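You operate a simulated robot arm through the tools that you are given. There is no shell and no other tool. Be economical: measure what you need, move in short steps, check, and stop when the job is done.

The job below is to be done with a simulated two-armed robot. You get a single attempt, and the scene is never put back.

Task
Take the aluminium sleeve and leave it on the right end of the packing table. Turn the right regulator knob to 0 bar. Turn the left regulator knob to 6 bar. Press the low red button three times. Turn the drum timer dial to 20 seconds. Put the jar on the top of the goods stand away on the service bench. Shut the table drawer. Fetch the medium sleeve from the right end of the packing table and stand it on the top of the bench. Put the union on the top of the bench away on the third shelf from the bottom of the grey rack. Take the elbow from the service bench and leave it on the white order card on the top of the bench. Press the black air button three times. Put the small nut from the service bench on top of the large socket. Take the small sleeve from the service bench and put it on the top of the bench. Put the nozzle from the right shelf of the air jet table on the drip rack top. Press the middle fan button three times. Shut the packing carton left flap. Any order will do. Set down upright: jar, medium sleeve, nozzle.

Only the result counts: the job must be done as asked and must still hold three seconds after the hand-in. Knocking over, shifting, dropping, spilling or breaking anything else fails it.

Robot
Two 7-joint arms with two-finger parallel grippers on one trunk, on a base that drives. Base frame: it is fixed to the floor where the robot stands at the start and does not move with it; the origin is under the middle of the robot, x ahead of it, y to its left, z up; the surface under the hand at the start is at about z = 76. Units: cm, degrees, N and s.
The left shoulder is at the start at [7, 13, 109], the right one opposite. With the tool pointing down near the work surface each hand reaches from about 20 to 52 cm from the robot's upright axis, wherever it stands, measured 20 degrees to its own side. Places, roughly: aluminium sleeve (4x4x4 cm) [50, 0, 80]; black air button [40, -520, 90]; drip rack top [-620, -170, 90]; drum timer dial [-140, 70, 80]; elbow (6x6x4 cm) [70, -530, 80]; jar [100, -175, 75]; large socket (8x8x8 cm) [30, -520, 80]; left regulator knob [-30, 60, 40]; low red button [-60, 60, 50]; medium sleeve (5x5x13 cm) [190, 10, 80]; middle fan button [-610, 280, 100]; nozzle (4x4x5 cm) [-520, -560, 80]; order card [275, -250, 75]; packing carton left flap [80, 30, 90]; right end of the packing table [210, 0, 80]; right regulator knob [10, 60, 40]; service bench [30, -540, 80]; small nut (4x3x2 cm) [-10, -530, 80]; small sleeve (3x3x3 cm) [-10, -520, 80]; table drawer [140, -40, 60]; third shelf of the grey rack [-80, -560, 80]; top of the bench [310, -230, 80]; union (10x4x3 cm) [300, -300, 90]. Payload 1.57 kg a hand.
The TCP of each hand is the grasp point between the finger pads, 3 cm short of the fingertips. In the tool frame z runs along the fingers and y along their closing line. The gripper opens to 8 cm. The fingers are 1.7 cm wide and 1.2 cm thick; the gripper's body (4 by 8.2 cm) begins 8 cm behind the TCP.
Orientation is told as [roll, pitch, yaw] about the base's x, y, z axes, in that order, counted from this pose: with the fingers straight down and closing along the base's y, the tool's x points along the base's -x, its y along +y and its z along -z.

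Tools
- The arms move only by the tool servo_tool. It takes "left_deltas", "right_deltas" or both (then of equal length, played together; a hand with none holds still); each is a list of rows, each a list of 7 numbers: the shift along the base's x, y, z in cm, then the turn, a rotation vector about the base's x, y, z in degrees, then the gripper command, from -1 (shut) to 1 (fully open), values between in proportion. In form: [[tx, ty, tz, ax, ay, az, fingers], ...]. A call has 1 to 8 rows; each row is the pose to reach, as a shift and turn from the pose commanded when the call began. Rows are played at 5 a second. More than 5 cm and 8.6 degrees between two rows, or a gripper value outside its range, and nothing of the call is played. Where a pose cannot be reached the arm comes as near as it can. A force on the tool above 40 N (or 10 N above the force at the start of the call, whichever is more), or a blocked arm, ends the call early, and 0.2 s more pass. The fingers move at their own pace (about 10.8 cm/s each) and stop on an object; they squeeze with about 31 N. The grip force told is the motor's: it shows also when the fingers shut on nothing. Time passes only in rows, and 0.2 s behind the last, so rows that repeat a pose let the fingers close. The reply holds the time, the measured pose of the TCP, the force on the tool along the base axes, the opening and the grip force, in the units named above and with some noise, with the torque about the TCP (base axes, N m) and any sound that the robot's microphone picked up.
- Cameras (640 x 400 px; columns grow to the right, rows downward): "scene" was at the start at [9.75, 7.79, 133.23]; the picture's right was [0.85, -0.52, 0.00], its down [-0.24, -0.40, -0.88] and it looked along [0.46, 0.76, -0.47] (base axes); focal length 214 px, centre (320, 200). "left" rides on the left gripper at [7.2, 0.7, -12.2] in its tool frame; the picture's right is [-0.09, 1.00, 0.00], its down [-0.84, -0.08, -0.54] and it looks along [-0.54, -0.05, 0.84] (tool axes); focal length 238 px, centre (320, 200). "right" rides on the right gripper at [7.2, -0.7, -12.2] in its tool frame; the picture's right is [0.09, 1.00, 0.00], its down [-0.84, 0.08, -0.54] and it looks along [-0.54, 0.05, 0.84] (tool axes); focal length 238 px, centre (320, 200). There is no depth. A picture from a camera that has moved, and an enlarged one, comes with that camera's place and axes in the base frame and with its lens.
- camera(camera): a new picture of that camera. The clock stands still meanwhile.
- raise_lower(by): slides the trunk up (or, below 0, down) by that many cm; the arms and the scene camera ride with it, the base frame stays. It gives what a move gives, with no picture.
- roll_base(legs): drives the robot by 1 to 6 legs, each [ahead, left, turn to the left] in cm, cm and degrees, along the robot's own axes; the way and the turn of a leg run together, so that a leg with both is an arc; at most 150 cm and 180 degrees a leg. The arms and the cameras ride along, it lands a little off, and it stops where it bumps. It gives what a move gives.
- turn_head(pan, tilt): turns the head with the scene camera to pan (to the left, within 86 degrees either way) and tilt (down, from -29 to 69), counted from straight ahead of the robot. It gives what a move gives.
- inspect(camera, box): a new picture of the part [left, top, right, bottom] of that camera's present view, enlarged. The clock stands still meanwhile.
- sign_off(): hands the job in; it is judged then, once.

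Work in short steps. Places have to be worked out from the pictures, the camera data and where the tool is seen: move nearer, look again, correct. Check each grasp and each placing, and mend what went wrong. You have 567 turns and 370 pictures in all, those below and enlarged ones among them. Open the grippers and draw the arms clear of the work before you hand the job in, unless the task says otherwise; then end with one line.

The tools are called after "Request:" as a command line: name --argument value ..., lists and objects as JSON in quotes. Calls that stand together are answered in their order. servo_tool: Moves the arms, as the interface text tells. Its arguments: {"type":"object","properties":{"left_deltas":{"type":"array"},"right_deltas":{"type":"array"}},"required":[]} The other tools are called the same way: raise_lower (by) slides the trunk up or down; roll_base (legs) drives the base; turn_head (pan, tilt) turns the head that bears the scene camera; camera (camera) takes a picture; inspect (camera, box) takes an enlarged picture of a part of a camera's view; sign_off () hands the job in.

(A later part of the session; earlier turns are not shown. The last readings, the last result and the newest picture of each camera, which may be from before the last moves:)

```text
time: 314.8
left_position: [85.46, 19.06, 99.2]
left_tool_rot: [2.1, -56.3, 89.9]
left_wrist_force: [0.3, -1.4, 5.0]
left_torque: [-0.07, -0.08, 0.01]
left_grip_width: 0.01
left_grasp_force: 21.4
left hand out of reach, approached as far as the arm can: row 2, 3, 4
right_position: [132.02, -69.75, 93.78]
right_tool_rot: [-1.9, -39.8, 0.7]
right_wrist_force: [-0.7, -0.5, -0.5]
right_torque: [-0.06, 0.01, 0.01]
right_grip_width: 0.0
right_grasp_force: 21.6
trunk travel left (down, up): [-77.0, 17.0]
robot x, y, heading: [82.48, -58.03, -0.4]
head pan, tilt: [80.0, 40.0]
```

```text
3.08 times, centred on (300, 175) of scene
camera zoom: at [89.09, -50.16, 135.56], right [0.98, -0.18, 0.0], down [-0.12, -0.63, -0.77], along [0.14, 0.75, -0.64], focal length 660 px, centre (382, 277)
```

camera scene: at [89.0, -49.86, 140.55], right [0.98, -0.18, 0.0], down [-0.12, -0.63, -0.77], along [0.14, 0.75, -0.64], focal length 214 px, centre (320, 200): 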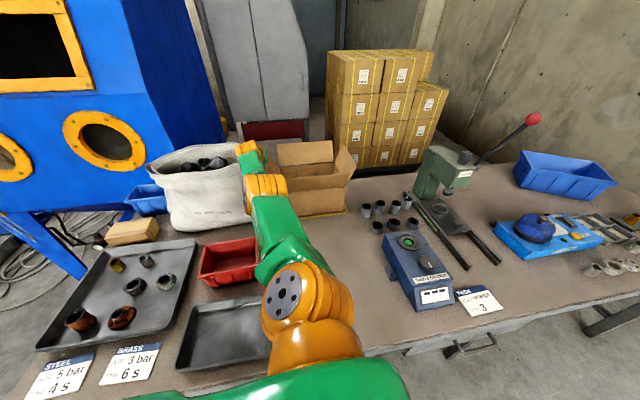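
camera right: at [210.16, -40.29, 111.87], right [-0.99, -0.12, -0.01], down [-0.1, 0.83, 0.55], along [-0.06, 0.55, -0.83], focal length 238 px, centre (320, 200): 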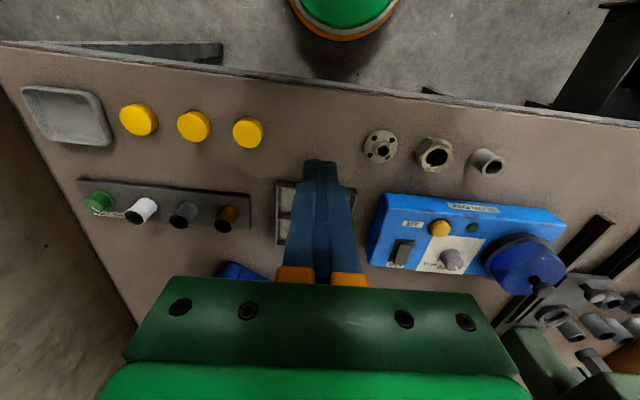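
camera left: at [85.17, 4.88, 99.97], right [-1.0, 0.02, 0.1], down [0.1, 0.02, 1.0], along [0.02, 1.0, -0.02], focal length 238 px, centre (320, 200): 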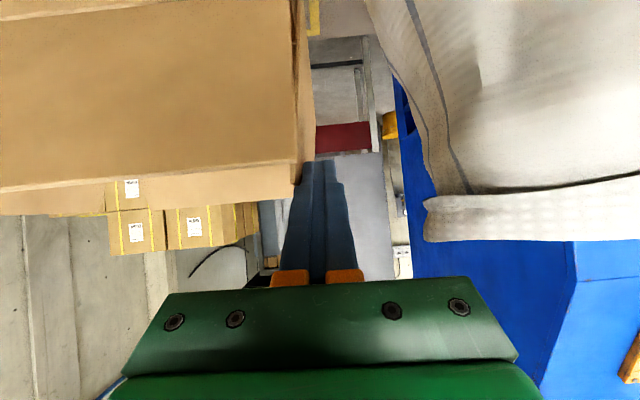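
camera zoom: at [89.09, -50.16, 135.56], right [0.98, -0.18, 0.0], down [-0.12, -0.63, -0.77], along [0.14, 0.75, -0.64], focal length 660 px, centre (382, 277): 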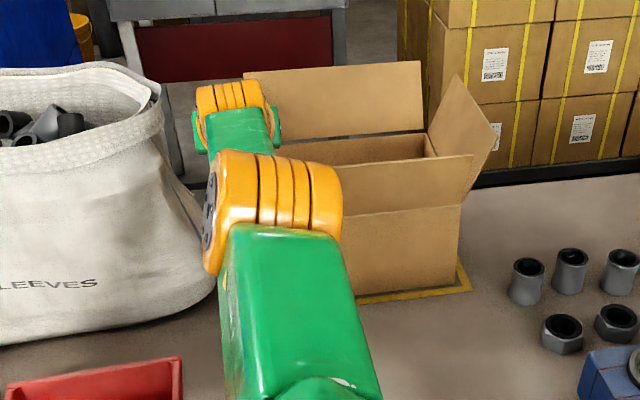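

The flap is now about vertical. I keep pushing toward +x, staying above the front flap.

Request:
servo_tool --left_deltas '[[1.5, 0.3, 0.3, 0, 0, 0, -1], [3, 0.3, 0.5, 0, 0, 0, -1], [4.5, 0.3, 0.5, 0, 0, 0, -1], [6, 0.3, 0.3, 0, 0, 0, -1], [7.5, 0.3, 0, 0, 0, 0, -1]]'

Request:
camera --camera "left"

Request:
inspect --camera "scene" --box '[220, 110, 380, 240]'

```text
time: 316.0
left_position: [93.08, 19.33, 98.77]
left_tool_rot: [2.1, -56.3, 90.0]
left_wrist_force: [-0.2, -0.4, 0.1]
left_torque: [-0.04, 0.01, 0.0]
left_grip_width: 0.01
left_grasp_force: 21.0
right_position: [132.07, -69.66, 93.87]
right_tool_rot: [-2.1, -39.6, 0.9]
right_wrist_force: [0.4, 0.4, -0.8]
right_torque: [0.01, -0.01, 0.01]
right_grip_width: 0.0
right_grasp_force: 21.1
trunk travel left (down, up): [-77.0, 17.0]
robot x, y, heading: [82.52, -58.08, -0.4]
head pan, tilt: [80.0, 40.0]
```

```text
245 pictures are left
camera left: at [92.75, 5.22, 99.58], right [-1.0, 0.02, 0.1], down [0.1, 0.02, 1.0], along [0.02, 1.0, -0.02], focal length 238 px, centre (320, 200)
```

left: 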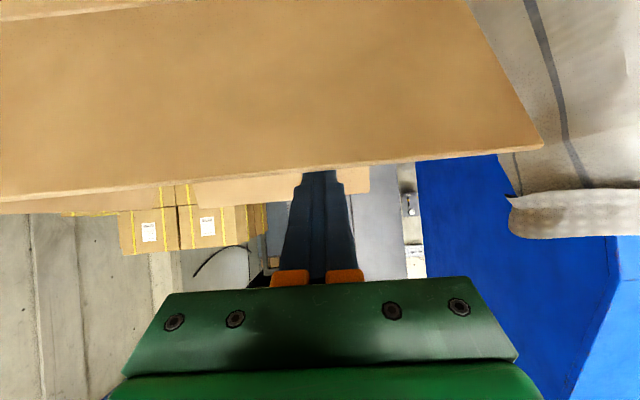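

```text
3.08 times, centred on (300, 175) of scene
camera zoom: at [89.09, -49.85, 135.55], right [0.98, -0.18, 0.0], down [-0.12, -0.63, -0.77], along [0.14, 0.75, -0.64], focal length 660 px, centre (382, 277)
```

zoom: 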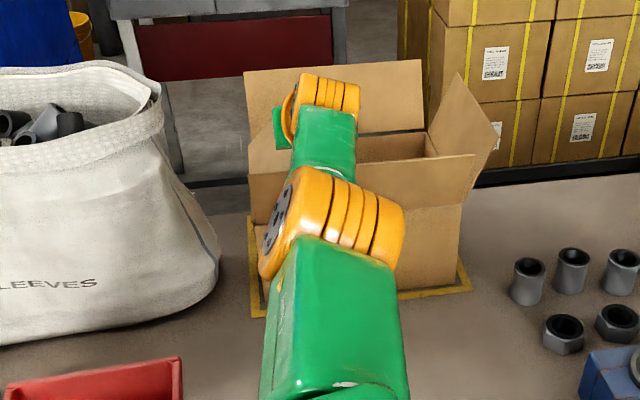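

The flap went inward with the fingers past it. I lift the hand to see where the flap stays.

Request:
raise_lower --by 14

Request:
servo_tool --left_deltas '[[0, -4, 2, 0, 0, 0, -1], [0, -8, 4, 0, 0, 0, -1], [0, -12, 6, 0, 0, 0, -1], [0, -16, 6, 0, 0, 0, -1]]'

Request:
camera --camera "left"

Request:
inspect --camera "scene" --box '[220, 110, 380, 240]'

```text
time: 317.7
left_position: [92.98, 19.4, 112.68]
left_tool_rot: [2.1, -56.2, 89.9]
left_wrist_force: [-0.3, 0.1, 0.4]
left_torque: [-0.01, -0.01, -0.02]
left_grip_width: 0.0
left_grasp_force: 21.1
right_position: [132.21, -69.6, 107.88]
right_tool_rot: [-2.1, -39.9, 1.0]
right_wrist_force: [-1.4, -1.6, -0.2]
right_torque: [-0.01, 0.04, 0.02]
right_grip_width: 0.01
right_grasp_force: 21.4
trunk travel left (down, up): [-91.0, 3.0]
robot x, y, heading: [82.35, -58.07, -0.4]
head pan, tilt: [80.0, 40.0]
```

```text
time: 318.7
left_position: [93.01, 19.38, 112.6]
left_tool_rot: [2.1, -56.2, 89.9]
left_wrist_force: [-0.3, 0.1, 0.0]
left_torque: [0.02, 0.01, 0.02]
left_grip_width: 0.0
left_grasp_force: 21.4
left hand out of reach, approached as far as the arm can: row 1, 2, 3, 4
right_position: [132.04, -69.48, 107.74]
right_tool_rot: [-2.0, -39.9, 0.9]
right_wrist_force: [-0.5, 0.0, 0.3]
right_torque: [0.0, 0.02, 0.0]
right_grip_width: 0.01
right_grasp_force: 21.9
trunk travel left (down, up): [-91.0, 3.0]
robot x, y, heading: [82.77, -58.17, -0.6]
head pan, tilt: [80.0, 40.0]
```

```text
243 pictures are left
camera left: at [92.66, 5.22, 113.57], right [-0.99, 0.02, 0.1], down [0.1, 0.02, 1.0], along [0.02, 1.0, -0.02], focal length 238 px, centre (320, 200)
```

left: 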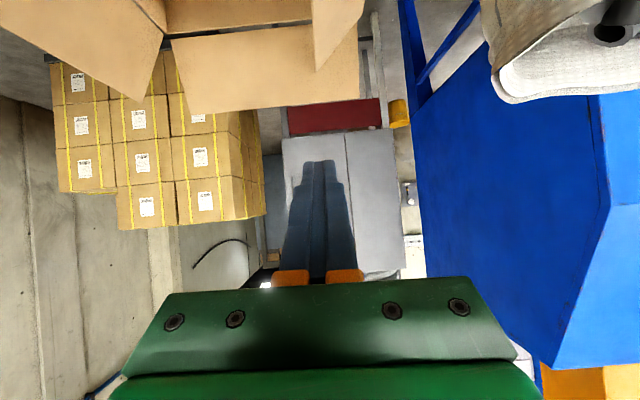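

```text
3.08 times, centred on (300, 175) of scene
camera zoom: at [89.02, -49.84, 149.55], right [0.98, -0.18, 0.0], down [-0.12, -0.63, -0.77], along [0.14, 0.75, -0.64], focal length 660 px, centre (382, 277)
```

zoom: 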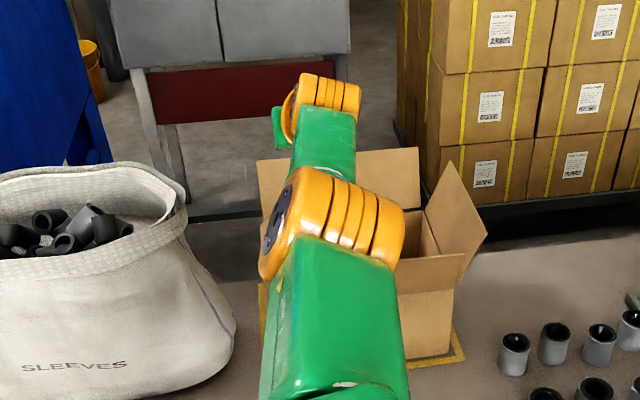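

The flap now stands inward at ~40° and holds there; it still has to go down. The front flap hinders a steep push from the front, so I'll come low and diagonally over the carton's left wall. First retract the hand.

Request:
servo_tool --left_deltas '[[-3, -2, 0, 0, 0, 0, -1], [-6, -5, 0, 0, 0, 0, -1], [-9, -8, 0, 0, 0, 0, -1], [-12, -12, 0, 0, 0, 0, -1], [-14, -16, 0, 0, 0, 0, -1], [-16, -20, 0, 0, 0, 0, -1]]'

Request:
inspect --camera "scene" --box '[220, 110, 380, 240]'

```text
time: 320.1
left_position: [70.48, 14.58, 107.48]
left_tool_rot: [1.8, -56.3, 90.2]
left_wrist_force: [-0.9, 0.3, 0.8]
left_torque: [0.0, 0.0, -0.07]
left_grip_width: 0.02
left_grasp_force: 21.2
left hand out of reach, approached as far as the arm can: row 1, 2, 3, 4, 5, 6
right_position: [131.81, -69.53, 107.95]
right_tool_rot: [-2.0, -39.9, 1.0]
right_wrist_force: [-0.4, -0.2, -0.6]
right_torque: [0.0, -0.04, 0.02]
right_grip_width: 0.0
right_grasp_force: 21.4
trunk travel left (down, up): [-91.0, 3.0]
robot x, y, heading: [82.24, -58.29, -0.5]
head pan, tilt: [80.0, 40.0]
```

```text
3.08 times, centred on (300, 175) of scene
camera zoom: at [88.77, -49.88, 149.57], right [0.98, -0.18, 0.0], down [-0.11, -0.63, -0.77], along [0.14, 0.75, -0.64], focal length 660 px, centre (382, 277)
```

zoom: 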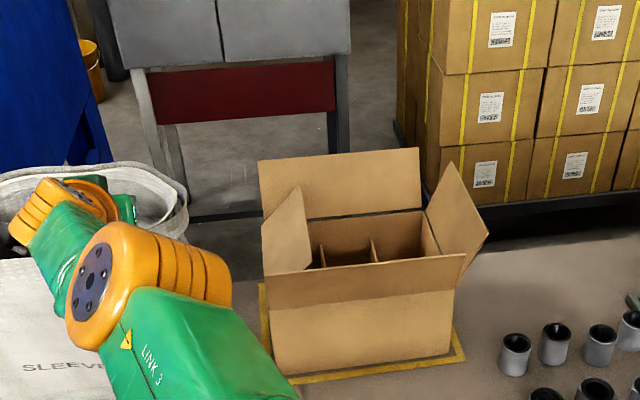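

The flap is seen standing inward. I bring the hand up and toward (78, 8), with the tool more horizontal.

Request:
servo_tool --left_deltas '[[1, -0.5, 4, 6, 0, 0, -1], [3, -2, 7, 12, 0, 0, -1], [5.5, -4, 9, 18, 0, 0, -1], [8, -6, 9, 22, 0, 0, -1]]'

```text
time: 321.1
left_position: [73.61, 18.89, 115.05]
left_tool_rot: [2.4, -77.7, 89.6]
left_wrist_force: [0.1, 1.3, -0.9]
left_torque: [0.01, 0.01, 0.0]
left_grip_width: 0.01
left_grasp_force: 21.1
left hand out of reach, approached as far as the arm can: row 1, 2, 3, 4
right_position: [132.11, -69.55, 107.98]
right_tool_rot: [-2.0, -39.8, 0.9]
right_wrist_force: [0.0, 0.6, 0.3]
right_torque: [0.0, -0.01, 0.01]
right_grip_width: 0.03
right_grasp_force: 21.5
trunk travel left (down, up): [-91.0, 3.0]
robot x, y, heading: [82.39, -58.01, -0.4]
head pan, tilt: [80.0, 40.0]
```

The stretched arm is near its singular (straight) pose. I try to fold it by commanding inward and upward.

Request:
servo_tool --left_deltas '[[2, -3, 3, 3, 0, -5, -1], [4, -6, 6, 6, 0, -10, -1], [6, -10, 8, 6, 0, -15, -1], [8, -14, 10, 6, 0, -20, -1], [10, -18, 10, 6, 0, -25, -1], [11, -22, 10, 6, 0, -30, -1]]'

Request:
camera --camera "scene"

```text
time: 322.5
left_position: [84.66, -3.24, 124.75]
left_tool_rot: [17.3, -83.7, 44.7]
left_wrist_force: [0.2, -0.8, 0.1]
left_torque: [-0.02, 0.02, 0.01]
left_grip_width: 0.0
left_grasp_force: 21.1
left hand out of reach, approached as far as the arm can: row 1, 2
right_position: [132.06, -69.82, 107.85]
right_tool_rot: [-1.9, -39.9, 0.6]
right_wrist_force: [-0.2, -0.2, -0.1]
right_torque: [-0.01, 0.02, 0.04]
right_grip_width: 0.0
right_grasp_force: 21.3
trunk travel left (down, up): [-91.0, 3.0]
robot x, y, heading: [82.65, -57.95, -0.3]
head pan, tilt: [80.0, 40.0]
```

```text
240 pictures are left
camera scene: at [89.19, -50.15, 149.56], right [0.98, -0.18, 0.0], down [-0.12, -0.63, -0.77], along [0.14, 0.75, -0.64], focal length 214 px, centre (320, 200)
```

scene: 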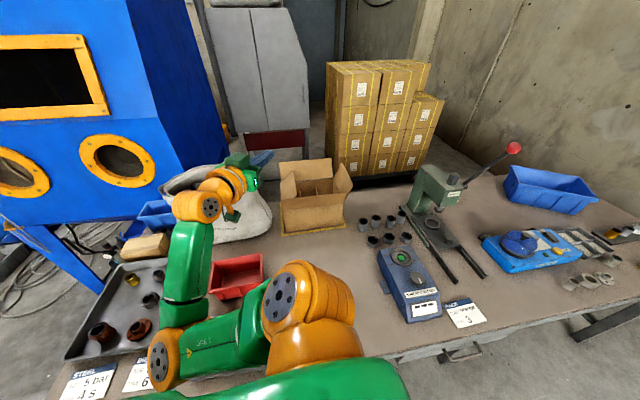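

Folded again with the tool pointing diagonally. I shift the base 10 cm back (x≈72) and position the hand in front of the bag/carton gap at height.

Request:
roll_base --legs '[[-10, 0, 0]]'

Request:
servo_tool --left_deltas '[[1.5, 4, -1, 0, 0, 0, -1], [3, 8, -2, 0, 0, 0, -1], [4.5, 11.5, -3, 0, 0, 0, -1], [6, 15, -4, 0, 0, 0, -1]]'

Request:
camera --camera "left"

Request:
camera --camera "scene"

```text
time: 323.6
left_position: [75.0, -2.94, 124.6]
left_tool_rot: [19.0, -83.6, 43.1]
left_wrist_force: [0.0, 0.4, 0.2]
left_torque: [0.01, 0.01, 0.04]
left_grip_width: 0.02
left_grasp_force: 21.4
right_position: [122.59, -69.53, 107.64]
right_tool_rot: [-1.9, -39.6, 0.8]
right_wrist_force: [0.3, -0.4, -0.2]
right_torque: [0.0, 0.0, -0.03]
right_grip_width: 0.0
right_grasp_force: 21.1
trunk travel left (down, up): [-91.0, 3.0]
robot x, y, heading: [72.82, -57.77, -0.3]
head pan, tilt: [80.0, 40.0]
```

```text
time: 324.6
left_position: [80.24, 11.92, 120.75]
left_tool_rot: [16.9, -83.6, 45.1]
left_wrist_force: [-0.2, -0.7, -0.2]
left_torque: [0.01, 0.0, 0.02]
left_grip_width: 0.0
left_grasp_force: 21.3
right_position: [122.21, -69.32, 107.82]
right_tool_rot: [-2.2, -39.7, 0.9]
right_wrist_force: [-0.4, -0.1, -0.5]
right_torque: [0.0, 0.01, -0.02]
right_grip_width: 0.0
right_grasp_force: 21.1
trunk travel left (down, up): [-91.0, 3.0]
robot x, y, heading: [72.4, -57.72, -0.5]
head pan, tilt: [80.0, 40.0]
```

```text
239 pictures are left
camera left: at [73.46, 1.06, 114.94], right [-0.87, 0.47, 0.12], down [-0.12, -0.45, 0.89], along [0.48, 0.76, 0.45], focal length 238 px, centre (320, 200)
```

left: 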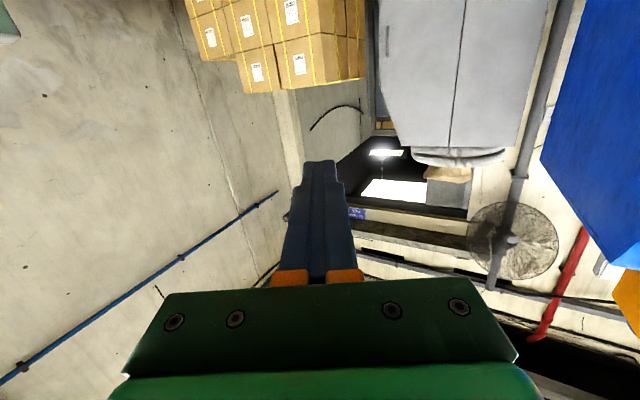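

```text
238 pictures are left
camera scene: at [79.12, -49.58, 149.54], right [0.98, -0.18, 0.0], down [-0.12, -0.63, -0.77], along [0.14, 0.75, -0.64], focal length 214 px, centre (320, 200)
```

scene: 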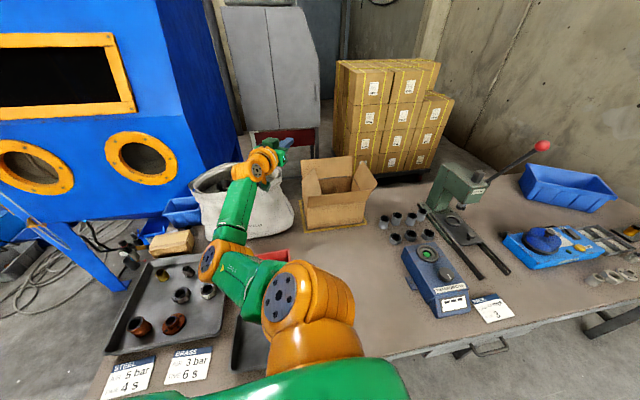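

The camera bracket would hang too low with a horizontal tool, so I tilt the tool down to ~60°, then lower the trunk 22 cm.

Request:
servo_tool --left_deltas '[[0, 0, 0, -6.8, 3.6, 0, -1], [0, 0, 0, -13.5, 7.2, 0, -1], [0, 0, 0, -20.3, 10.8, 0, -1]]'

Request:
raise_lower --by -20

Request:
camera --camera "left"

Request:
camera --camera "scene"

```text
time: 325.4
left_position: [80.5, 12.04, 120.58]
left_tool_rot: [3.6, -60.8, 58.4]
left_wrist_force: [-0.2, -0.2, -0.1]
left_torque: [-0.07, -0.03, 0.02]
left_grip_width: 0.0
left_grasp_force: 21.0
right_position: [122.07, -69.53, 107.74]
right_tool_rot: [-2.1, -39.8, 0.9]
right_wrist_force: [-0.1, 0.9, 0.0]
right_torque: [0.03, -0.02, -0.03]
right_grip_width: 0.0
right_grasp_force: 21.1
trunk travel left (down, up): [-91.0, 3.0]
robot x, y, heading: [72.5, -58.43, -0.4]
head pan, tilt: [80.0, 40.0]
```

```text
time: 327.6
left_position: [80.34, 11.96, 100.7]
left_tool_rot: [3.4, -60.9, 58.3]
left_wrist_force: [0.4, 0.2, 0.6]
left_torque: [0.02, 0.02, 0.02]
left_grip_width: 0.0
left_grasp_force: 21.0
right_position: [122.02, -69.5, 87.98]
right_tool_rot: [-2.0, -39.9, 0.9]
right_wrist_force: [-0.1, 0.6, -0.5]
right_torque: [0.01, 0.05, -0.02]
right_grip_width: 0.0
right_grasp_force: 21.4
trunk travel left (down, up): [-71.0, 23.0]
robot x, y, heading: [72.54, -58.06, -0.3]
head pan, tilt: [80.0, 40.0]
```

```text
237 pictures are left
camera left: at [72.95, -0.11, 100.4], right [-0.85, 0.52, 0.11], down [0.06, -0.11, 0.99], along [0.52, 0.85, 0.06], focal length 238 px, centre (320, 200)
```

left: 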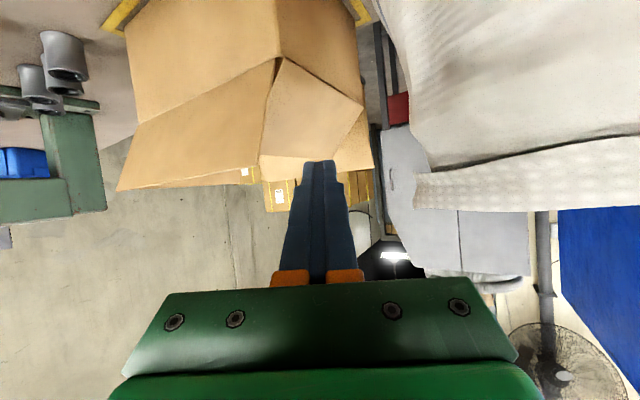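

```text
236 pictures are left
camera scene: at [79.07, -49.78, 129.56], right [0.98, -0.18, 0.0], down [-0.12, -0.63, -0.77], along [0.14, 0.75, -0.64], focal length 214 px, centre (320, 200)
```

scene: 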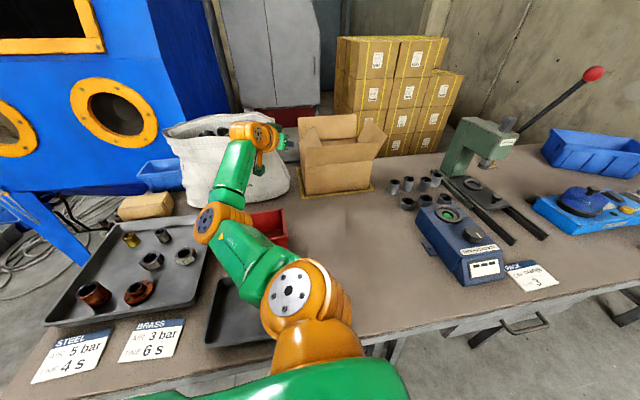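

The left camera shows the flap rising inward from the hinge. I yaw the tool a bit more toward +x, lower 5 cm and slide in over the left wall.

Request:
raise_lower --by -5

Request:
servo_tool --left_deltas '[[0.5, 1, 0, 0, 0, -6, -1], [1.5, 2.5, 0, 0, 0, -12, -1], [3, 4, 0, 0, 0, -12, -1], [4.5, 5.5, 0, 0, 0, -12, -1], [6, 7, 0, 0, 0, -12, -1]]'

Request:
camera --camera "left"

Request:
inspect --camera "scene" --box '[220, 90, 400, 210]'

```text
time: 328.5
left_position: [80.34, 11.92, 95.63]
left_tool_rot: [3.4, -61.0, 58.3]
left_wrist_force: [0.7, 0.3, -0.9]
left_torque: [0.03, -0.01, 0.02]
left_grip_width: 0.0
left_grasp_force: 21.6
right_position: [122.14, -69.47, 82.87]
right_tool_rot: [-2.0, -39.8, 0.8]
right_wrist_force: [0.4, -0.9, 0.2]
right_torque: [-0.01, -0.01, -0.02]
right_grip_width: 0.0
right_grasp_force: 21.2
trunk travel left (down, up): [-66.0, 28.0]
robot x, y, heading: [72.68, -58.05, -0.4]
head pan, tilt: [80.0, 40.0]
```

```text
time: 329.7
left_position: [86.41, 16.1, 93.59]
left_tool_rot: [3.6, -61.1, 46.2]
left_wrist_force: [-1.5, -1.3, 0.1]
left_torque: [0.02, -0.01, -0.04]
left_grip_width: 0.0
left_grasp_force: 21.2
left hand out of reach, approached as far as the arm can: row 3, 4, 5
right_position: [122.12, -69.47, 82.92]
right_tool_rot: [-2.0, -39.9, 0.7]
right_wrist_force: [0.0, 0.7, -0.1]
right_torque: [-0.01, 0.02, -0.02]
right_grip_width: 0.0
right_grasp_force: 21.2
trunk travel left (down, up): [-66.0, 28.0]
robot x, y, heading: [72.37, -57.9, -0.3]
head pan, tilt: [80.0, 40.0]
```

```text
235 pictures are left
camera left: at [76.64, 5.79, 93.34], right [-0.72, 0.68, 0.11], down [0.04, -0.12, 0.99], along [0.69, 0.72, 0.06], focal length 238 px, centre (320, 200)
```

left: 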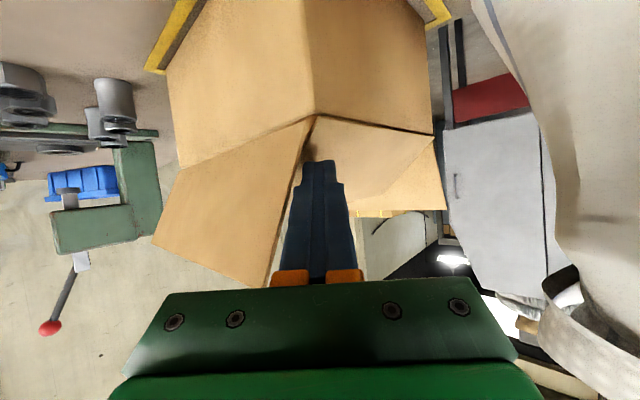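

```text
3.33 times, centred on (310, 150) of scene
camera zoom: at [79.11, -49.79, 124.55], right [0.98, -0.18, 0.0], down [-0.12, -0.63, -0.77], along [0.14, 0.75, -0.64], focal length 715 px, centre (353, 367)
```

zoom: 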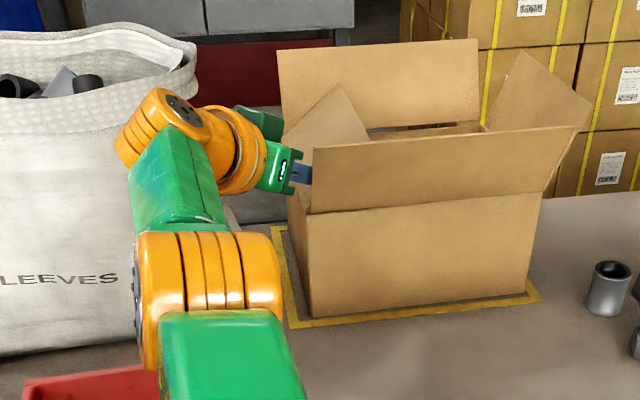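

The fingertip is at the corner right above the flap. Pressing close to the hinge should do: I shift slightly left/in and lower the trunk step by step.

Request:
servo_tool --left_deltas '[[-0.5, 0.5, 0, 0, 0, -3, -1], [-1, 1.2, 0, 0, 0, -6, -1]]'

Request:
raise_lower --by -2

Request:
camera --camera "left"

```text
time: 330.3
left_position: [85.3, 14.49, 93.32]
left_tool_rot: [3.4, -61.0, 40.3]
left_wrist_force: [-0.5, 0.2, 0.4]
left_torque: [0.01, -0.02, 0.0]
left_grip_width: 0.01
left_grasp_force: 21.4
left hand out of reach, approached as far as the arm can: row 1, 2
right_position: [122.1, -69.41, 82.93]
right_tool_rot: [-2.0, -39.9, 0.8]
right_wrist_force: [-0.4, 0.4, -0.8]
right_torque: [0.01, 0.0, 0.0]
right_grip_width: 0.0
right_grasp_force: 21.1
trunk travel left (down, up): [-66.0, 28.0]
robot x, y, heading: [72.6, -58.11, -0.5]
head pan, tilt: [80.0, 40.0]
```

```text
time: 331.0
left_position: [85.28, 14.21, 91.62]
left_tool_rot: [3.7, -61.2, 40.2]
left_wrist_force: [-0.6, 0.6, 8.1]
left_torque: [0.14, -0.14, 0.02]
left_grip_width: 0.0
left_grasp_force: 21.2
right_position: [122.09, -69.63, 80.88]
right_tool_rot: [-1.8, -39.9, 0.7]
right_wrist_force: [-0.8, 0.2, 0.0]
right_torque: [-0.02, 0.01, 0.0]
right_grip_width: 0.0
right_grasp_force: 21.2
trunk travel left (down, up): [-64.0, 30.0]
robot x, y, heading: [72.13, -58.19, 0.0]
head pan, tilt: [80.0, 40.0]
```

```text
233 pictures are left
camera left: at [74.52, 4.99, 91.32], right [-0.65, 0.75, 0.11], down [0.02, -0.13, 0.99], along [0.76, 0.65, 0.07], focal length 238 px, centre (320, 200)
```

left: 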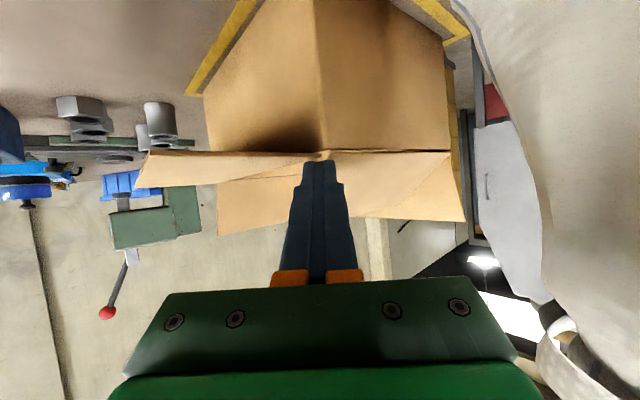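

The front flap got pushed outward by the finger; I'll restore it afterwards. With it lowered there is free access to press the left flap: raise, move the base +12 in x and yaw the tool toward +y.

Request:
raise_lower --by 10

Request:
roll_base --legs '[[8, 0, 0]]'

Request:
servo_tool --left_deltas '[[0, 0, 0, 0, 0, 8, -1], [0, 0, 0, 0, 0, 16, -1], [0, 0.5, 0, 0, 0, 24, -1], [0, 1, 0, 0, 0, 32, -1], [0, 2, 0, 0, 0, 40, -1], [0, 4, 0, 0, 0, 45, -1]]'

Request:
camera --camera "left"

```text
time: 332.3
left_position: [85.22, 14.44, 101.36]
left_tool_rot: [3.5, -61.0, 40.3]
left_wrist_force: [-0.6, 0.4, -0.1]
left_torque: [-0.04, 0.0, -0.02]
left_grip_width: 0.0
left_grasp_force: 21.4
right_position: [122.04, -69.38, 90.88]
right_tool_rot: [-2.1, -39.8, 0.8]
right_wrist_force: [0.1, 0.5, 0.2]
right_torque: [-0.01, -0.02, 0.0]
right_grip_width: 0.0
right_grasp_force: 22.0
trunk travel left (down, up): [-74.0, 20.0]
robot x, y, heading: [72.58, -58.12, -0.3]
head pan, tilt: [80.0, 40.0]
```

```text
time: 333.4
left_position: [92.9, 14.34, 101.32]
left_tool_rot: [3.3, -61.1, 40.6]
left_wrist_force: [-1.1, 0.3, 0.3]
left_torque: [0.0, -0.01, -0.03]
left_grip_width: 0.0
left_grasp_force: 21.5
right_position: [129.82, -69.5, 91.11]
right_tool_rot: [-2.1, -40.1, 1.0]
right_wrist_force: [-0.6, -0.7, -0.1]
right_torque: [0.03, -0.02, 0.0]
right_grip_width: 0.0
right_grasp_force: 21.6
trunk travel left (down, up): [-74.0, 20.0]
robot x, y, heading: [80.0, -58.32, -0.1]
head pan, tilt: [80.0, 40.0]
```

```text
time: 334.8
left_position: [92.89, 18.51, 101.36]
left_tool_rot: [3.6, -61.0, 85.4]
left_wrist_force: [0.6, -0.3, 0.7]
left_torque: [-0.02, 0.03, -0.01]
left_grip_width: 0.01
left_grasp_force: 21.3
left hand out of reach, approached as far as the arm can: row 1
right_position: [130.13, -69.54, 91.0]
right_tool_rot: [-2.1, -39.8, 1.0]
right_wrist_force: [0.3, -0.1, 0.2]
right_torque: [-0.03, 0.0, 0.0]
right_grip_width: 0.0
right_grasp_force: 20.7
trunk travel left (down, up): [-74.0, 20.0]
robot x, y, heading: [80.32, -58.13, -0.5]
head pan, tilt: [80.0, 40.0]
```

```text
232 pictures are left
camera left: at [91.9, 4.38, 101.13], right [-0.99, 0.07, 0.11], down [0.11, -0.07, 0.99], along [0.08, 0.99, 0.06], focal length 238 px, centre (320, 200)
```

left: 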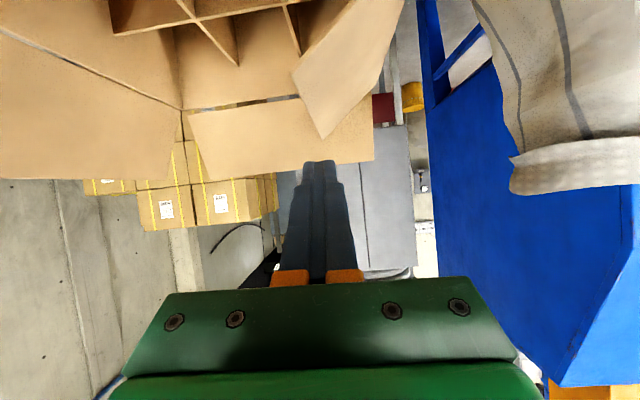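

Free access now. I shift 1.5 cm left and lower the trunk to press the left flap down.

Request:
servo_tool --left_deltas '[[-0.8, 0, 0, 0, 0, 0, -1], [-1.5, 0.3, 0, 0, 0, 0, -1]]'

Request:
raise_lower --by -7

Request:
camera --camera "left"

```text
time: 335.4
left_position: [91.43, 18.86, 101.37]
left_tool_rot: [3.6, -61.0, 85.3]
left_wrist_force: [0.3, -0.6, 0.0]
left_torque: [0.02, -0.01, 0.02]
left_grip_width: 0.0
left_grasp_force: 21.5
right_position: [130.08, -69.37, 90.9]
right_tool_rot: [-2.1, -39.8, 1.1]
right_wrist_force: [-1.4, 0.0, -0.5]
right_torque: [0.01, 0.0, -0.03]
right_grip_width: 0.0
right_grasp_force: 21.9
trunk travel left (down, up): [-74.0, 20.0]
robot x, y, heading: [80.31, -58.46, -0.3]
head pan, tilt: [80.0, 40.0]
```

```text
time: 336.5
left_position: [91.48, 18.76, 94.32]
left_tool_rot: [3.5, -60.9, 85.4]
left_wrist_force: [-0.2, 0.5, -0.4]
left_torque: [-0.02, -0.04, 0.01]
left_grip_width: 0.02
left_grasp_force: 21.3
right_position: [130.01, -69.33, 83.78]
right_tool_rot: [-2.1, -39.8, 1.1]
right_wrist_force: [0.0, 0.0, 0.7]
right_torque: [0.02, -0.02, -0.01]
right_grip_width: 0.0
right_grasp_force: 21.2
trunk travel left (down, up): [-67.0, 27.0]
robot x, y, heading: [80.41, -57.91, -0.3]
head pan, tilt: [80.0, 40.0]
```

```text
231 pictures are left
camera left: at [90.41, 4.6, 94.09], right [-0.99, 0.07, 0.11], down [0.1, -0.07, 0.99], along [0.08, 0.99, 0.06], focal length 238 px, centre (320, 200)
```

left: 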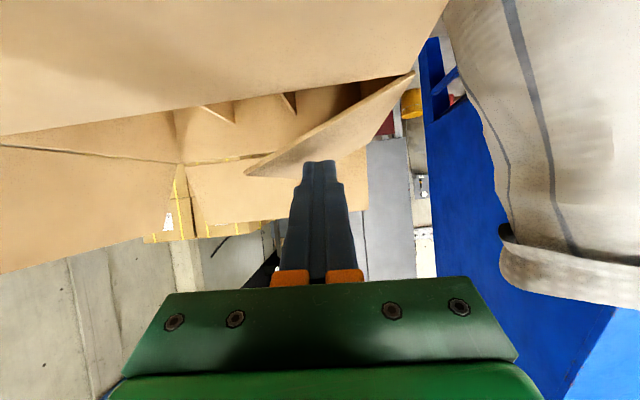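

The flap is going down. Lower 2.7 cm more.

Request:
raise_lower --by -2.7

Request:
camera --camera "left"

Request:
inspect --camera "scene" --box '[220, 90, 400, 210]'

```text
time: 337.2
left_position: [91.44, 18.67, 91.55]
left_tool_rot: [3.6, -60.9, 85.5]
left_wrist_force: [0.1, 0.0, 0.5]
left_torque: [-0.05, -0.02, 0.0]
left_grip_width: 0.0
left_grasp_force: 21.0
right_position: [129.95, -69.53, 81.23]
right_tool_rot: [-2.2, -39.9, 0.9]
right_wrist_force: [-0.8, 0.4, 0.3]
right_torque: [0.01, 0.02, -0.03]
right_grip_width: 0.0
right_grasp_force: 21.6
trunk travel left (down, up): [-64.3, 29.7]
robot x, y, heading: [80.31, -58.26, -0.5]
head pan, tilt: [80.0, 40.0]
```

```text
230 pictures are left
camera left: at [90.4, 4.59, 91.39], right [-0.99, 0.07, 0.11], down [0.1, -0.07, 0.99], along [0.08, 0.99, 0.06], focal length 238 px, centre (320, 200)
```

left: 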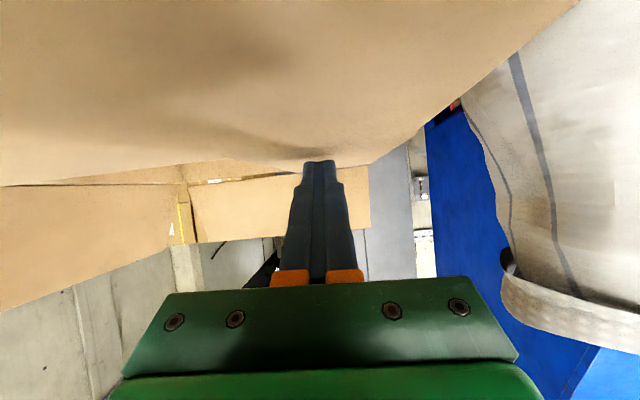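

```text
3.33 times, centred on (310, 150) of scene
camera zoom: at [86.92, -49.82, 122.85], right [0.98, -0.18, 0.0], down [-0.12, -0.63, -0.77], along [0.14, 0.75, -0.64], focal length 715 px, centre (353, 367)
```

zoom: 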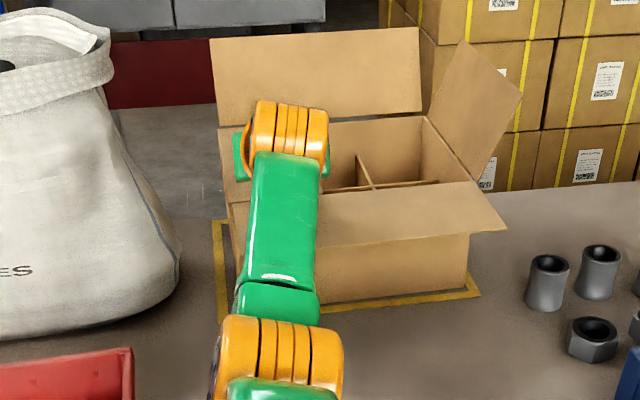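

Nearly shut; one more centimetre, then lift and check.

Request:
raise_lower --by -1

Request:
raise_lower --by 12

Request:
camera --camera "left"

```text
time: 337.8
left_position: [91.46, 18.3, 91.61]
left_tool_rot: [3.5, -62.0, 85.4]
left_wrist_force: [1.9, 9.8, 24.7]
left_torque: [0.79, 0.0, 0.16]
left_grip_width: 0.0
left_grasp_force: 21.3
right_position: [129.98, -69.85, 80.27]
right_tool_rot: [-1.6, -39.9, 0.7]
right_wrist_force: [-0.7, -0.6, -0.5]
right_torque: [-0.02, 0.04, 0.0]
right_grip_width: 0.0
right_grasp_force: 21.3
trunk travel left (down, up): [-63.3, 30.7]
robot x, y, heading: [80.38, -58.11, -0.4]
head pan, tilt: [80.0, 40.0]
```

```text
time: 339.3
left_position: [91.61, 18.63, 102.66]
left_tool_rot: [3.4, -61.0, 85.3]
left_wrist_force: [0.1, -0.6, 0.0]
left_torque: [0.0, 0.01, -0.01]
left_grip_width: 0.01
left_grasp_force: 21.0
right_position: [130.03, -69.42, 92.09]
right_tool_rot: [-2.1, -39.9, 1.0]
right_wrist_force: [-0.1, -0.2, 0.6]
right_torque: [0.03, 0.02, 0.05]
right_grip_width: 0.0
right_grasp_force: 21.3
trunk travel left (down, up): [-75.3, 18.7]
robot x, y, heading: [80.2, -58.08, -0.2]
head pan, tilt: [80.0, 40.0]
```

```text
228 pictures are left
camera left: at [90.42, 4.6, 102.38], right [-0.99, 0.07, 0.11], down [0.11, -0.07, 0.99], along [0.08, 0.99, 0.06], focal length 238 px, centre (320, 200)
```

left: 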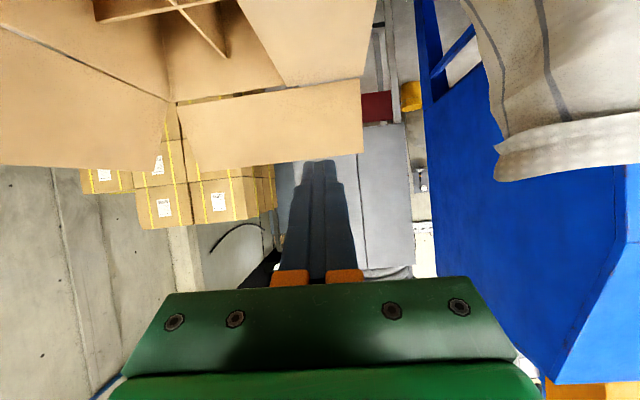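

The left flap lies flat now (24 N at its stop). Next I restore the front flap (now horizontal, edge at y≈6.7, z≈89.5): back the hand off by base motion, go below its edge and lift.

Request:
roll_base --legs '[[6, -17, 0]]'

Request:
raise_lower --by -14.5

Request:
camera --camera "left"

Request:
camera --camera "scene"

```text
time: 340.8
left_position: [97.49, 2.14, 102.51]
left_tool_rot: [3.5, -60.9, 85.3]
left_wrist_force: [0.4, -0.4, -0.2]
left_torque: [0.0, 0.01, -0.03]
left_grip_width: 0.0
left_grasp_force: 21.1
right_position: [135.89, -86.23, 92.33]
right_tool_rot: [-2.2, -39.9, 0.9]
right_wrist_force: [0.3, -0.1, 0.2]
right_torque: [0.03, -0.04, -0.04]
right_grip_width: 0.01
right_grasp_force: 20.9
trunk travel left (down, up): [-75.3, 18.7]
robot x, y, heading: [86.23, -74.78, -0.6]
head pan, tilt: [80.0, 40.0]
```

```text
time: 342.5
left_position: [97.54, 1.87, 88.18]
left_tool_rot: [3.5, -61.1, 85.2]
left_wrist_force: [-0.1, 0.8, -0.4]
left_torque: [-0.04, 0.0, 0.02]
left_grip_width: 0.0
left_grasp_force: 20.6
right_position: [135.92, -86.42, 77.63]
right_tool_rot: [-2.1, -39.9, 0.8]
right_wrist_force: [0.0, -0.1, -0.4]
right_torque: [0.01, 0.0, 0.02]
right_grip_width: 0.01
right_grasp_force: 20.7
trunk travel left (down, up): [-60.8, 33.2]
robot x, y, heading: [86.5, -74.89, -0.5]
head pan, tilt: [80.0, 40.0]
```

```text
227 pictures are left
camera left: at [96.41, -12.23, 87.9], right [-0.99, 0.07, 0.11], down [0.1, -0.07, 0.99], along [0.08, 0.99, 0.06], focal length 238 px, centre (320, 200)
```

left: 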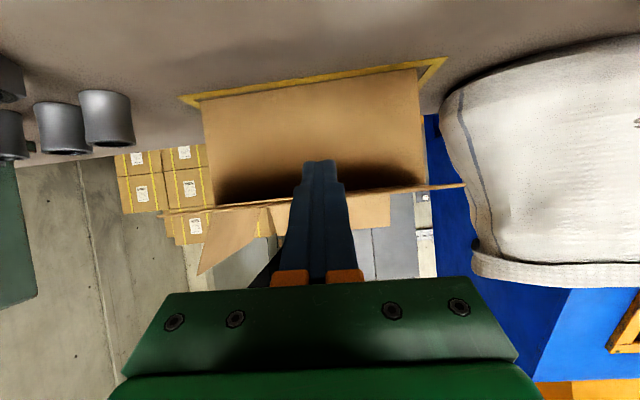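

```text
226 pictures are left
camera scene: at [92.8, -66.64, 119.36], right [0.98, -0.18, 0.0], down [-0.12, -0.63, -0.77], along [0.14, 0.75, -0.64], focal length 214 px, centre (320, 200)
```

scene: 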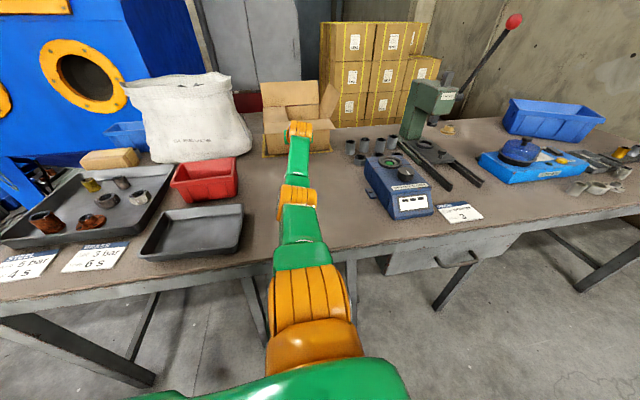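

The flap edge is at z≈88.7. I lower 1 cm more, move the tip 4 cm under the edge, then lift while moving forward.

Request:
raise_lower --by -1.2

Request:
roll_base --legs '[[0, 4.5, 0]]'

Request:
raise_lower --by 5

Request:
camera --camera "left"

```text
time: 343.1
left_position: [97.49, 1.88, 87.0]
left_tool_rot: [3.5, -61.0, 85.2]
left_wrist_force: [0.0, 0.8, -0.5]
left_torque: [-0.02, 0.03, -0.01]
left_grip_width: 0.0
left_grasp_force: 21.2
right_position: [135.74, -86.46, 76.53]
right_tool_rot: [-2.1, -39.9, 0.8]
right_wrist_force: [0.2, 0.0, 0.2]
right_torque: [0.01, 0.01, -0.04]
right_grip_width: 0.01
right_grasp_force: 21.6
trunk travel left (down, up): [-59.6, 34.4]
robot x, y, heading: [86.32, -74.63, -0.5]
head pan, tilt: [80.0, 40.0]
```

```text
time: 344.0
left_position: [97.57, 6.27, 86.99]
left_tool_rot: [3.5, -61.1, 85.2]
left_wrist_force: [0.3, -0.7, 0.2]
left_torque: [0.04, -0.03, 0.02]
left_grip_width: 0.0
left_grasp_force: 21.5
right_position: [135.79, -81.97, 76.39]
right_tool_rot: [-1.9, -39.9, 0.8]
right_wrist_force: [-0.3, -0.3, -0.3]
right_torque: [0.03, -0.01, 0.01]
right_grip_width: 0.01
right_grasp_force: 21.0
trunk travel left (down, up): [-59.6, 34.4]
robot x, y, heading: [86.09, -70.02, -0.6]
head pan, tilt: [80.0, 40.0]
```

```text
time: 344.9
left_position: [97.58, 6.47, 91.9]
left_tool_rot: [3.5, -61.0, 85.2]
left_wrist_force: [0.5, -0.5, 0.4]
left_torque: [-0.01, -0.03, 0.02]
left_grip_width: 0.0
left_grasp_force: 21.0
right_position: [135.91, -81.95, 81.39]
right_tool_rot: [-2.1, -40.0, 0.8]
right_wrist_force: [-0.2, 0.0, 0.1]
right_torque: [0.03, 0.02, 0.0]
right_grip_width: 0.0
right_grasp_force: 21.0
trunk travel left (down, up): [-64.6, 29.4]
robot x, y, heading: [86.21, -70.73, -0.4]
head pan, tilt: [80.0, 40.0]
```

```text
225 pictures are left
camera left: at [96.47, -7.78, 91.71], right [-0.99, 0.07, 0.11], down [0.1, -0.07, 0.99], along [0.08, 0.99, 0.06], focal length 238 px, centre (320, 200)
```

left: 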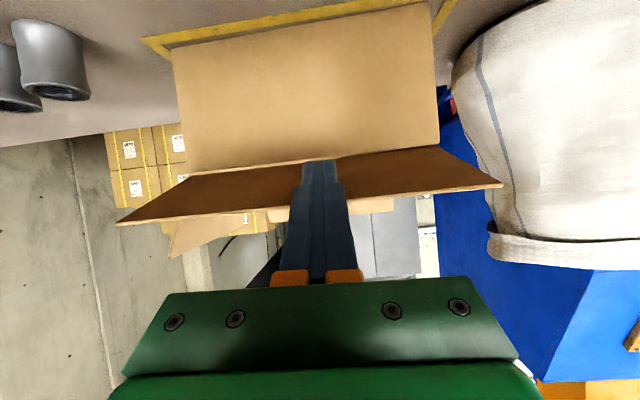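

The flap is lifting. Continue: forward 2.5, up 4.

Request:
roll_base --legs '[[0, 2.5, 0]]'

Request:
raise_lower --by 4

Request:
roll_base --legs '[[0, 2, 0]]'

Request:
camera --camera "left"

Request:
inspect --camera "scene" --box '[220, 50, 380, 170]'

```text
time: 345.7
left_position: [97.63, 8.64, 92.14]
left_tool_rot: [3.4, -61.0, 85.2]
left_wrist_force: [-0.6, 0.2, -0.3]
left_torque: [-0.01, 0.01, 0.01]
left_grip_width: 0.0
left_grasp_force: 21.2
right_position: [135.79, -79.55, 81.43]
right_tool_rot: [-1.9, -39.9, 0.6]
right_wrist_force: [0.3, 0.1, 0.8]
right_torque: [0.05, -0.03, -0.01]
right_grip_width: 0.0
right_grasp_force: 21.2
trunk travel left (down, up): [-64.6, 29.4]
robot x, y, heading: [86.48, -68.09, -0.3]
head pan, tilt: [80.0, 40.0]
```

```text
time: 346.5
left_position: [97.53, 8.88, 96.01]
left_tool_rot: [3.5, -61.0, 85.2]
left_wrist_force: [0.6, 0.8, 0.0]
left_torque: [-0.01, -0.03, 0.06]
left_grip_width: 0.04
left_grasp_force: 21.1
right_position: [135.91, -79.35, 85.41]
right_tool_rot: [-2.1, -39.9, 0.9]
right_wrist_force: [-0.8, 0.0, 0.7]
right_torque: [-0.02, 0.02, 0.0]
right_grip_width: 0.0
right_grasp_force: 21.4
trunk travel left (down, up): [-68.6, 25.4]
robot x, y, heading: [86.2, -68.0, -0.2]
head pan, tilt: [80.0, 40.0]
```

```text
time: 347.3
left_position: [97.55, 10.5, 96.24]
left_tool_rot: [3.5, -61.2, 85.2]
left_wrist_force: [0.0, -0.6, 0.3]
left_torque: [0.0, -0.01, 0.0]
left_grip_width: 0.0
left_grasp_force: 21.8
right_position: [136.01, -77.63, 85.58]
right_tool_rot: [-1.9, -39.8, 0.7]
right_wrist_force: [0.6, -0.2, -1.0]
right_torque: [0.02, -0.01, -0.01]
right_grip_width: 0.0
right_grasp_force: 21.6
trunk travel left (down, up): [-68.6, 25.4]
robot x, y, heading: [86.17, -66.07, -0.8]
head pan, tilt: [80.0, 40.0]
```

```text
224 pictures are left
camera left: at [96.48, -3.53, 95.88], right [-0.99, 0.07, 0.11], down [0.1, -0.07, 0.99], along [0.08, 0.99, 0.07], focal length 238 px, centre (320, 200)
```

left: 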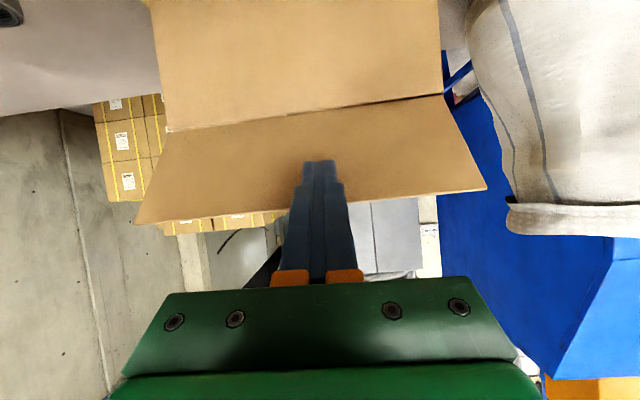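

```text
3.33 times, centred on (300, 110) of scene
camera zoom: at [92.9, -58.02, 127.18], right [0.98, -0.18, 0.0], down [-0.12, -0.63, -0.77], along [0.14, 0.76, -0.64], focal length 715 px, centre (387, 500)
```

zoom: 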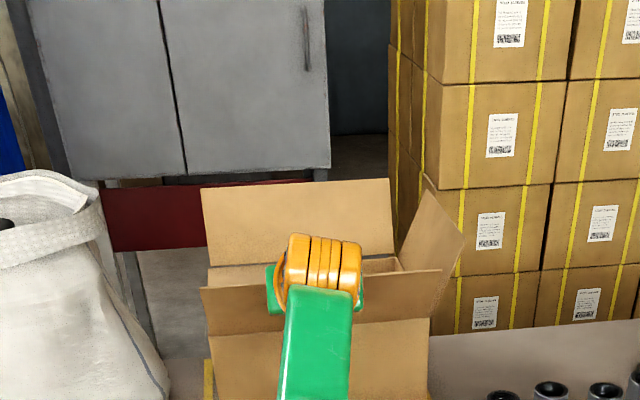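

Flap leans ~31° now; originally ~20°. I push 1.4 cm more, then back off.

Request:
roll_base --legs '[[0, 1.5, 0]]'

Request:
roll_base --legs '[[0, -22, 0]]'

Request:
raise_lower --by 20

Request:
inspect --camera "scene" --box '[220, 80, 400, 200]'

```text
time: 348.1
left_position: [97.67, 12.26, 96.11]
left_tool_rot: [3.5, -61.0, 85.3]
left_wrist_force: [-0.3, -0.8, -0.5]
left_torque: [-0.03, 0.02, 0.05]
left_grip_width: 0.01
left_grasp_force: 21.6
right_position: [135.89, -76.15, 85.47]
right_tool_rot: [-1.9, -39.9, 0.9]
right_wrist_force: [0.2, -0.1, -0.1]
right_torque: [-0.02, -0.01, 0.01]
right_grip_width: 0.01
right_grasp_force: 21.5
trunk travel left (down, up): [-68.6, 25.4]
robot x, y, heading: [87.0, -64.64, -0.6]
head pan, tilt: [80.0, 40.0]
```

```text
time: 349.8
left_position: [97.38, -10.21, 95.94]
left_tool_rot: [3.6, -60.9, 85.4]
left_wrist_force: [0.1, -0.4, -0.3]
left_torque: [-0.04, 0.02, -0.01]
left_grip_width: 0.0
left_grasp_force: 21.1
right_position: [135.87, -98.38, 85.45]
right_tool_rot: [-2.2, -40.0, 1.0]
right_wrist_force: [-0.5, 0.2, 0.1]
right_torque: [0.01, 0.0, 0.03]
right_grip_width: 0.01
right_grasp_force: 21.6
trunk travel left (down, up): [-68.6, 25.4]
robot x, y, heading: [86.08, -87.1, -0.3]
head pan, tilt: [80.0, 40.0]
```

```text
time: 352.0
left_position: [97.35, -10.24, 116.03]
left_tool_rot: [3.6, -61.0, 85.4]
left_wrist_force: [-0.1, 0.7, -1.0]
left_torque: [0.0, 0.01, -0.05]
left_grip_width: 0.0
left_grasp_force: 21.4
right_position: [135.78, -98.39, 105.46]
right_tool_rot: [-2.1, -39.9, 0.9]
right_wrist_force: [-0.4, 0.1, 0.1]
right_torque: [0.04, 0.02, -0.01]
right_grip_width: 0.0
right_grasp_force: 21.3
trunk travel left (down, up): [-88.6, 5.4]
robot x, y, heading: [86.26, -87.41, -0.1]
head pan, tilt: [80.0, 40.0]
```

```text
3.33 times, centred on (310, 140) of scene
camera zoom: at [92.75, -78.78, 147.15], right [0.98, -0.18, 0.0], down [-0.12, -0.63, -0.77], along [0.14, 0.75, -0.64], focal length 715 px, centre (353, 400)
```

zoom: 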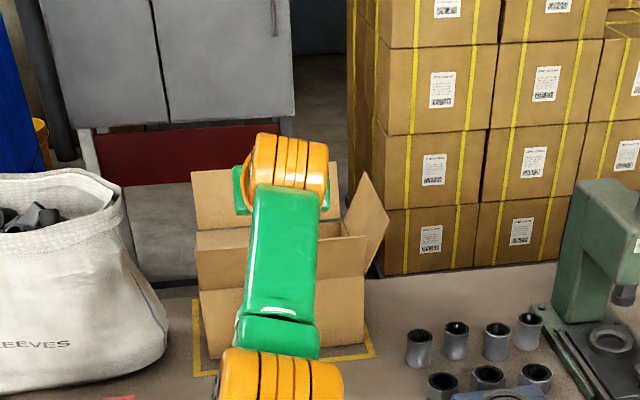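

The carton looks right again (I'll recheck when the arm is off). I fold the left arm back.

Request:
servo_tool --left_deltas '[[-1, -3, 2, 3, 0, -6, -1], [-2, -6, 4, 6, 0, -12, -1], [-3, -10, 6, 9, 0, -18, -1], [-4, -14, 8, 12, 0, -24, -1], [-4, -18, 9, 12, 0, -31, -1], [-3, -22, 9, 12, 0, -38, -1], [-1, -25, 9, 12, 0, -45, -1], [2, -28, 9, 12, 0, -52, -1]]'

Request:
camera --camera "scene"

```text
time: 353.8
left_position: [99.46, -38.19, 124.87]
left_tool_rot: [21.3, -70.0, 17.0]
left_wrist_force: [-0.7, -0.5, 0.8]
left_torque: [-0.02, -0.03, 0.02]
left_grip_width: 0.0
left_grasp_force: 20.9
right_position: [135.79, -98.39, 105.36]
right_tool_rot: [-2.2, -39.8, 1.0]
right_wrist_force: [-0.4, 0.2, -0.9]
right_torque: [0.0, -0.02, -0.04]
right_grip_width: 0.0
right_grasp_force: 21.3
trunk travel left (down, up): [-88.6, 5.4]
robot x, y, heading: [86.36, -86.97, -0.2]
head pan, tilt: [80.0, 40.0]
```

```text
221 pictures are left
camera scene: at [92.87, -78.84, 147.15], right [0.98, -0.18, 0.0], down [-0.12, -0.63, -0.77], along [0.14, 0.75, -0.64], focal length 214 px, centre (320, 200)
```

scene: 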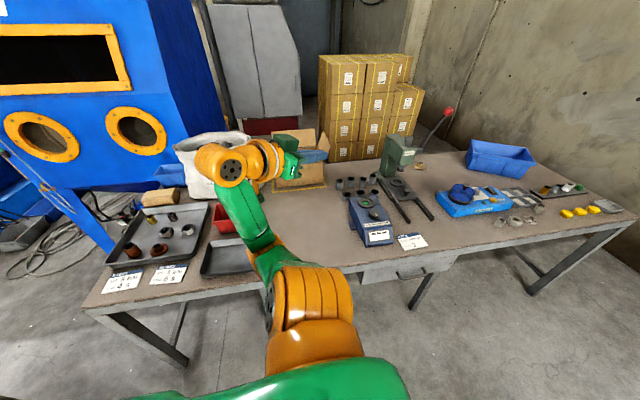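

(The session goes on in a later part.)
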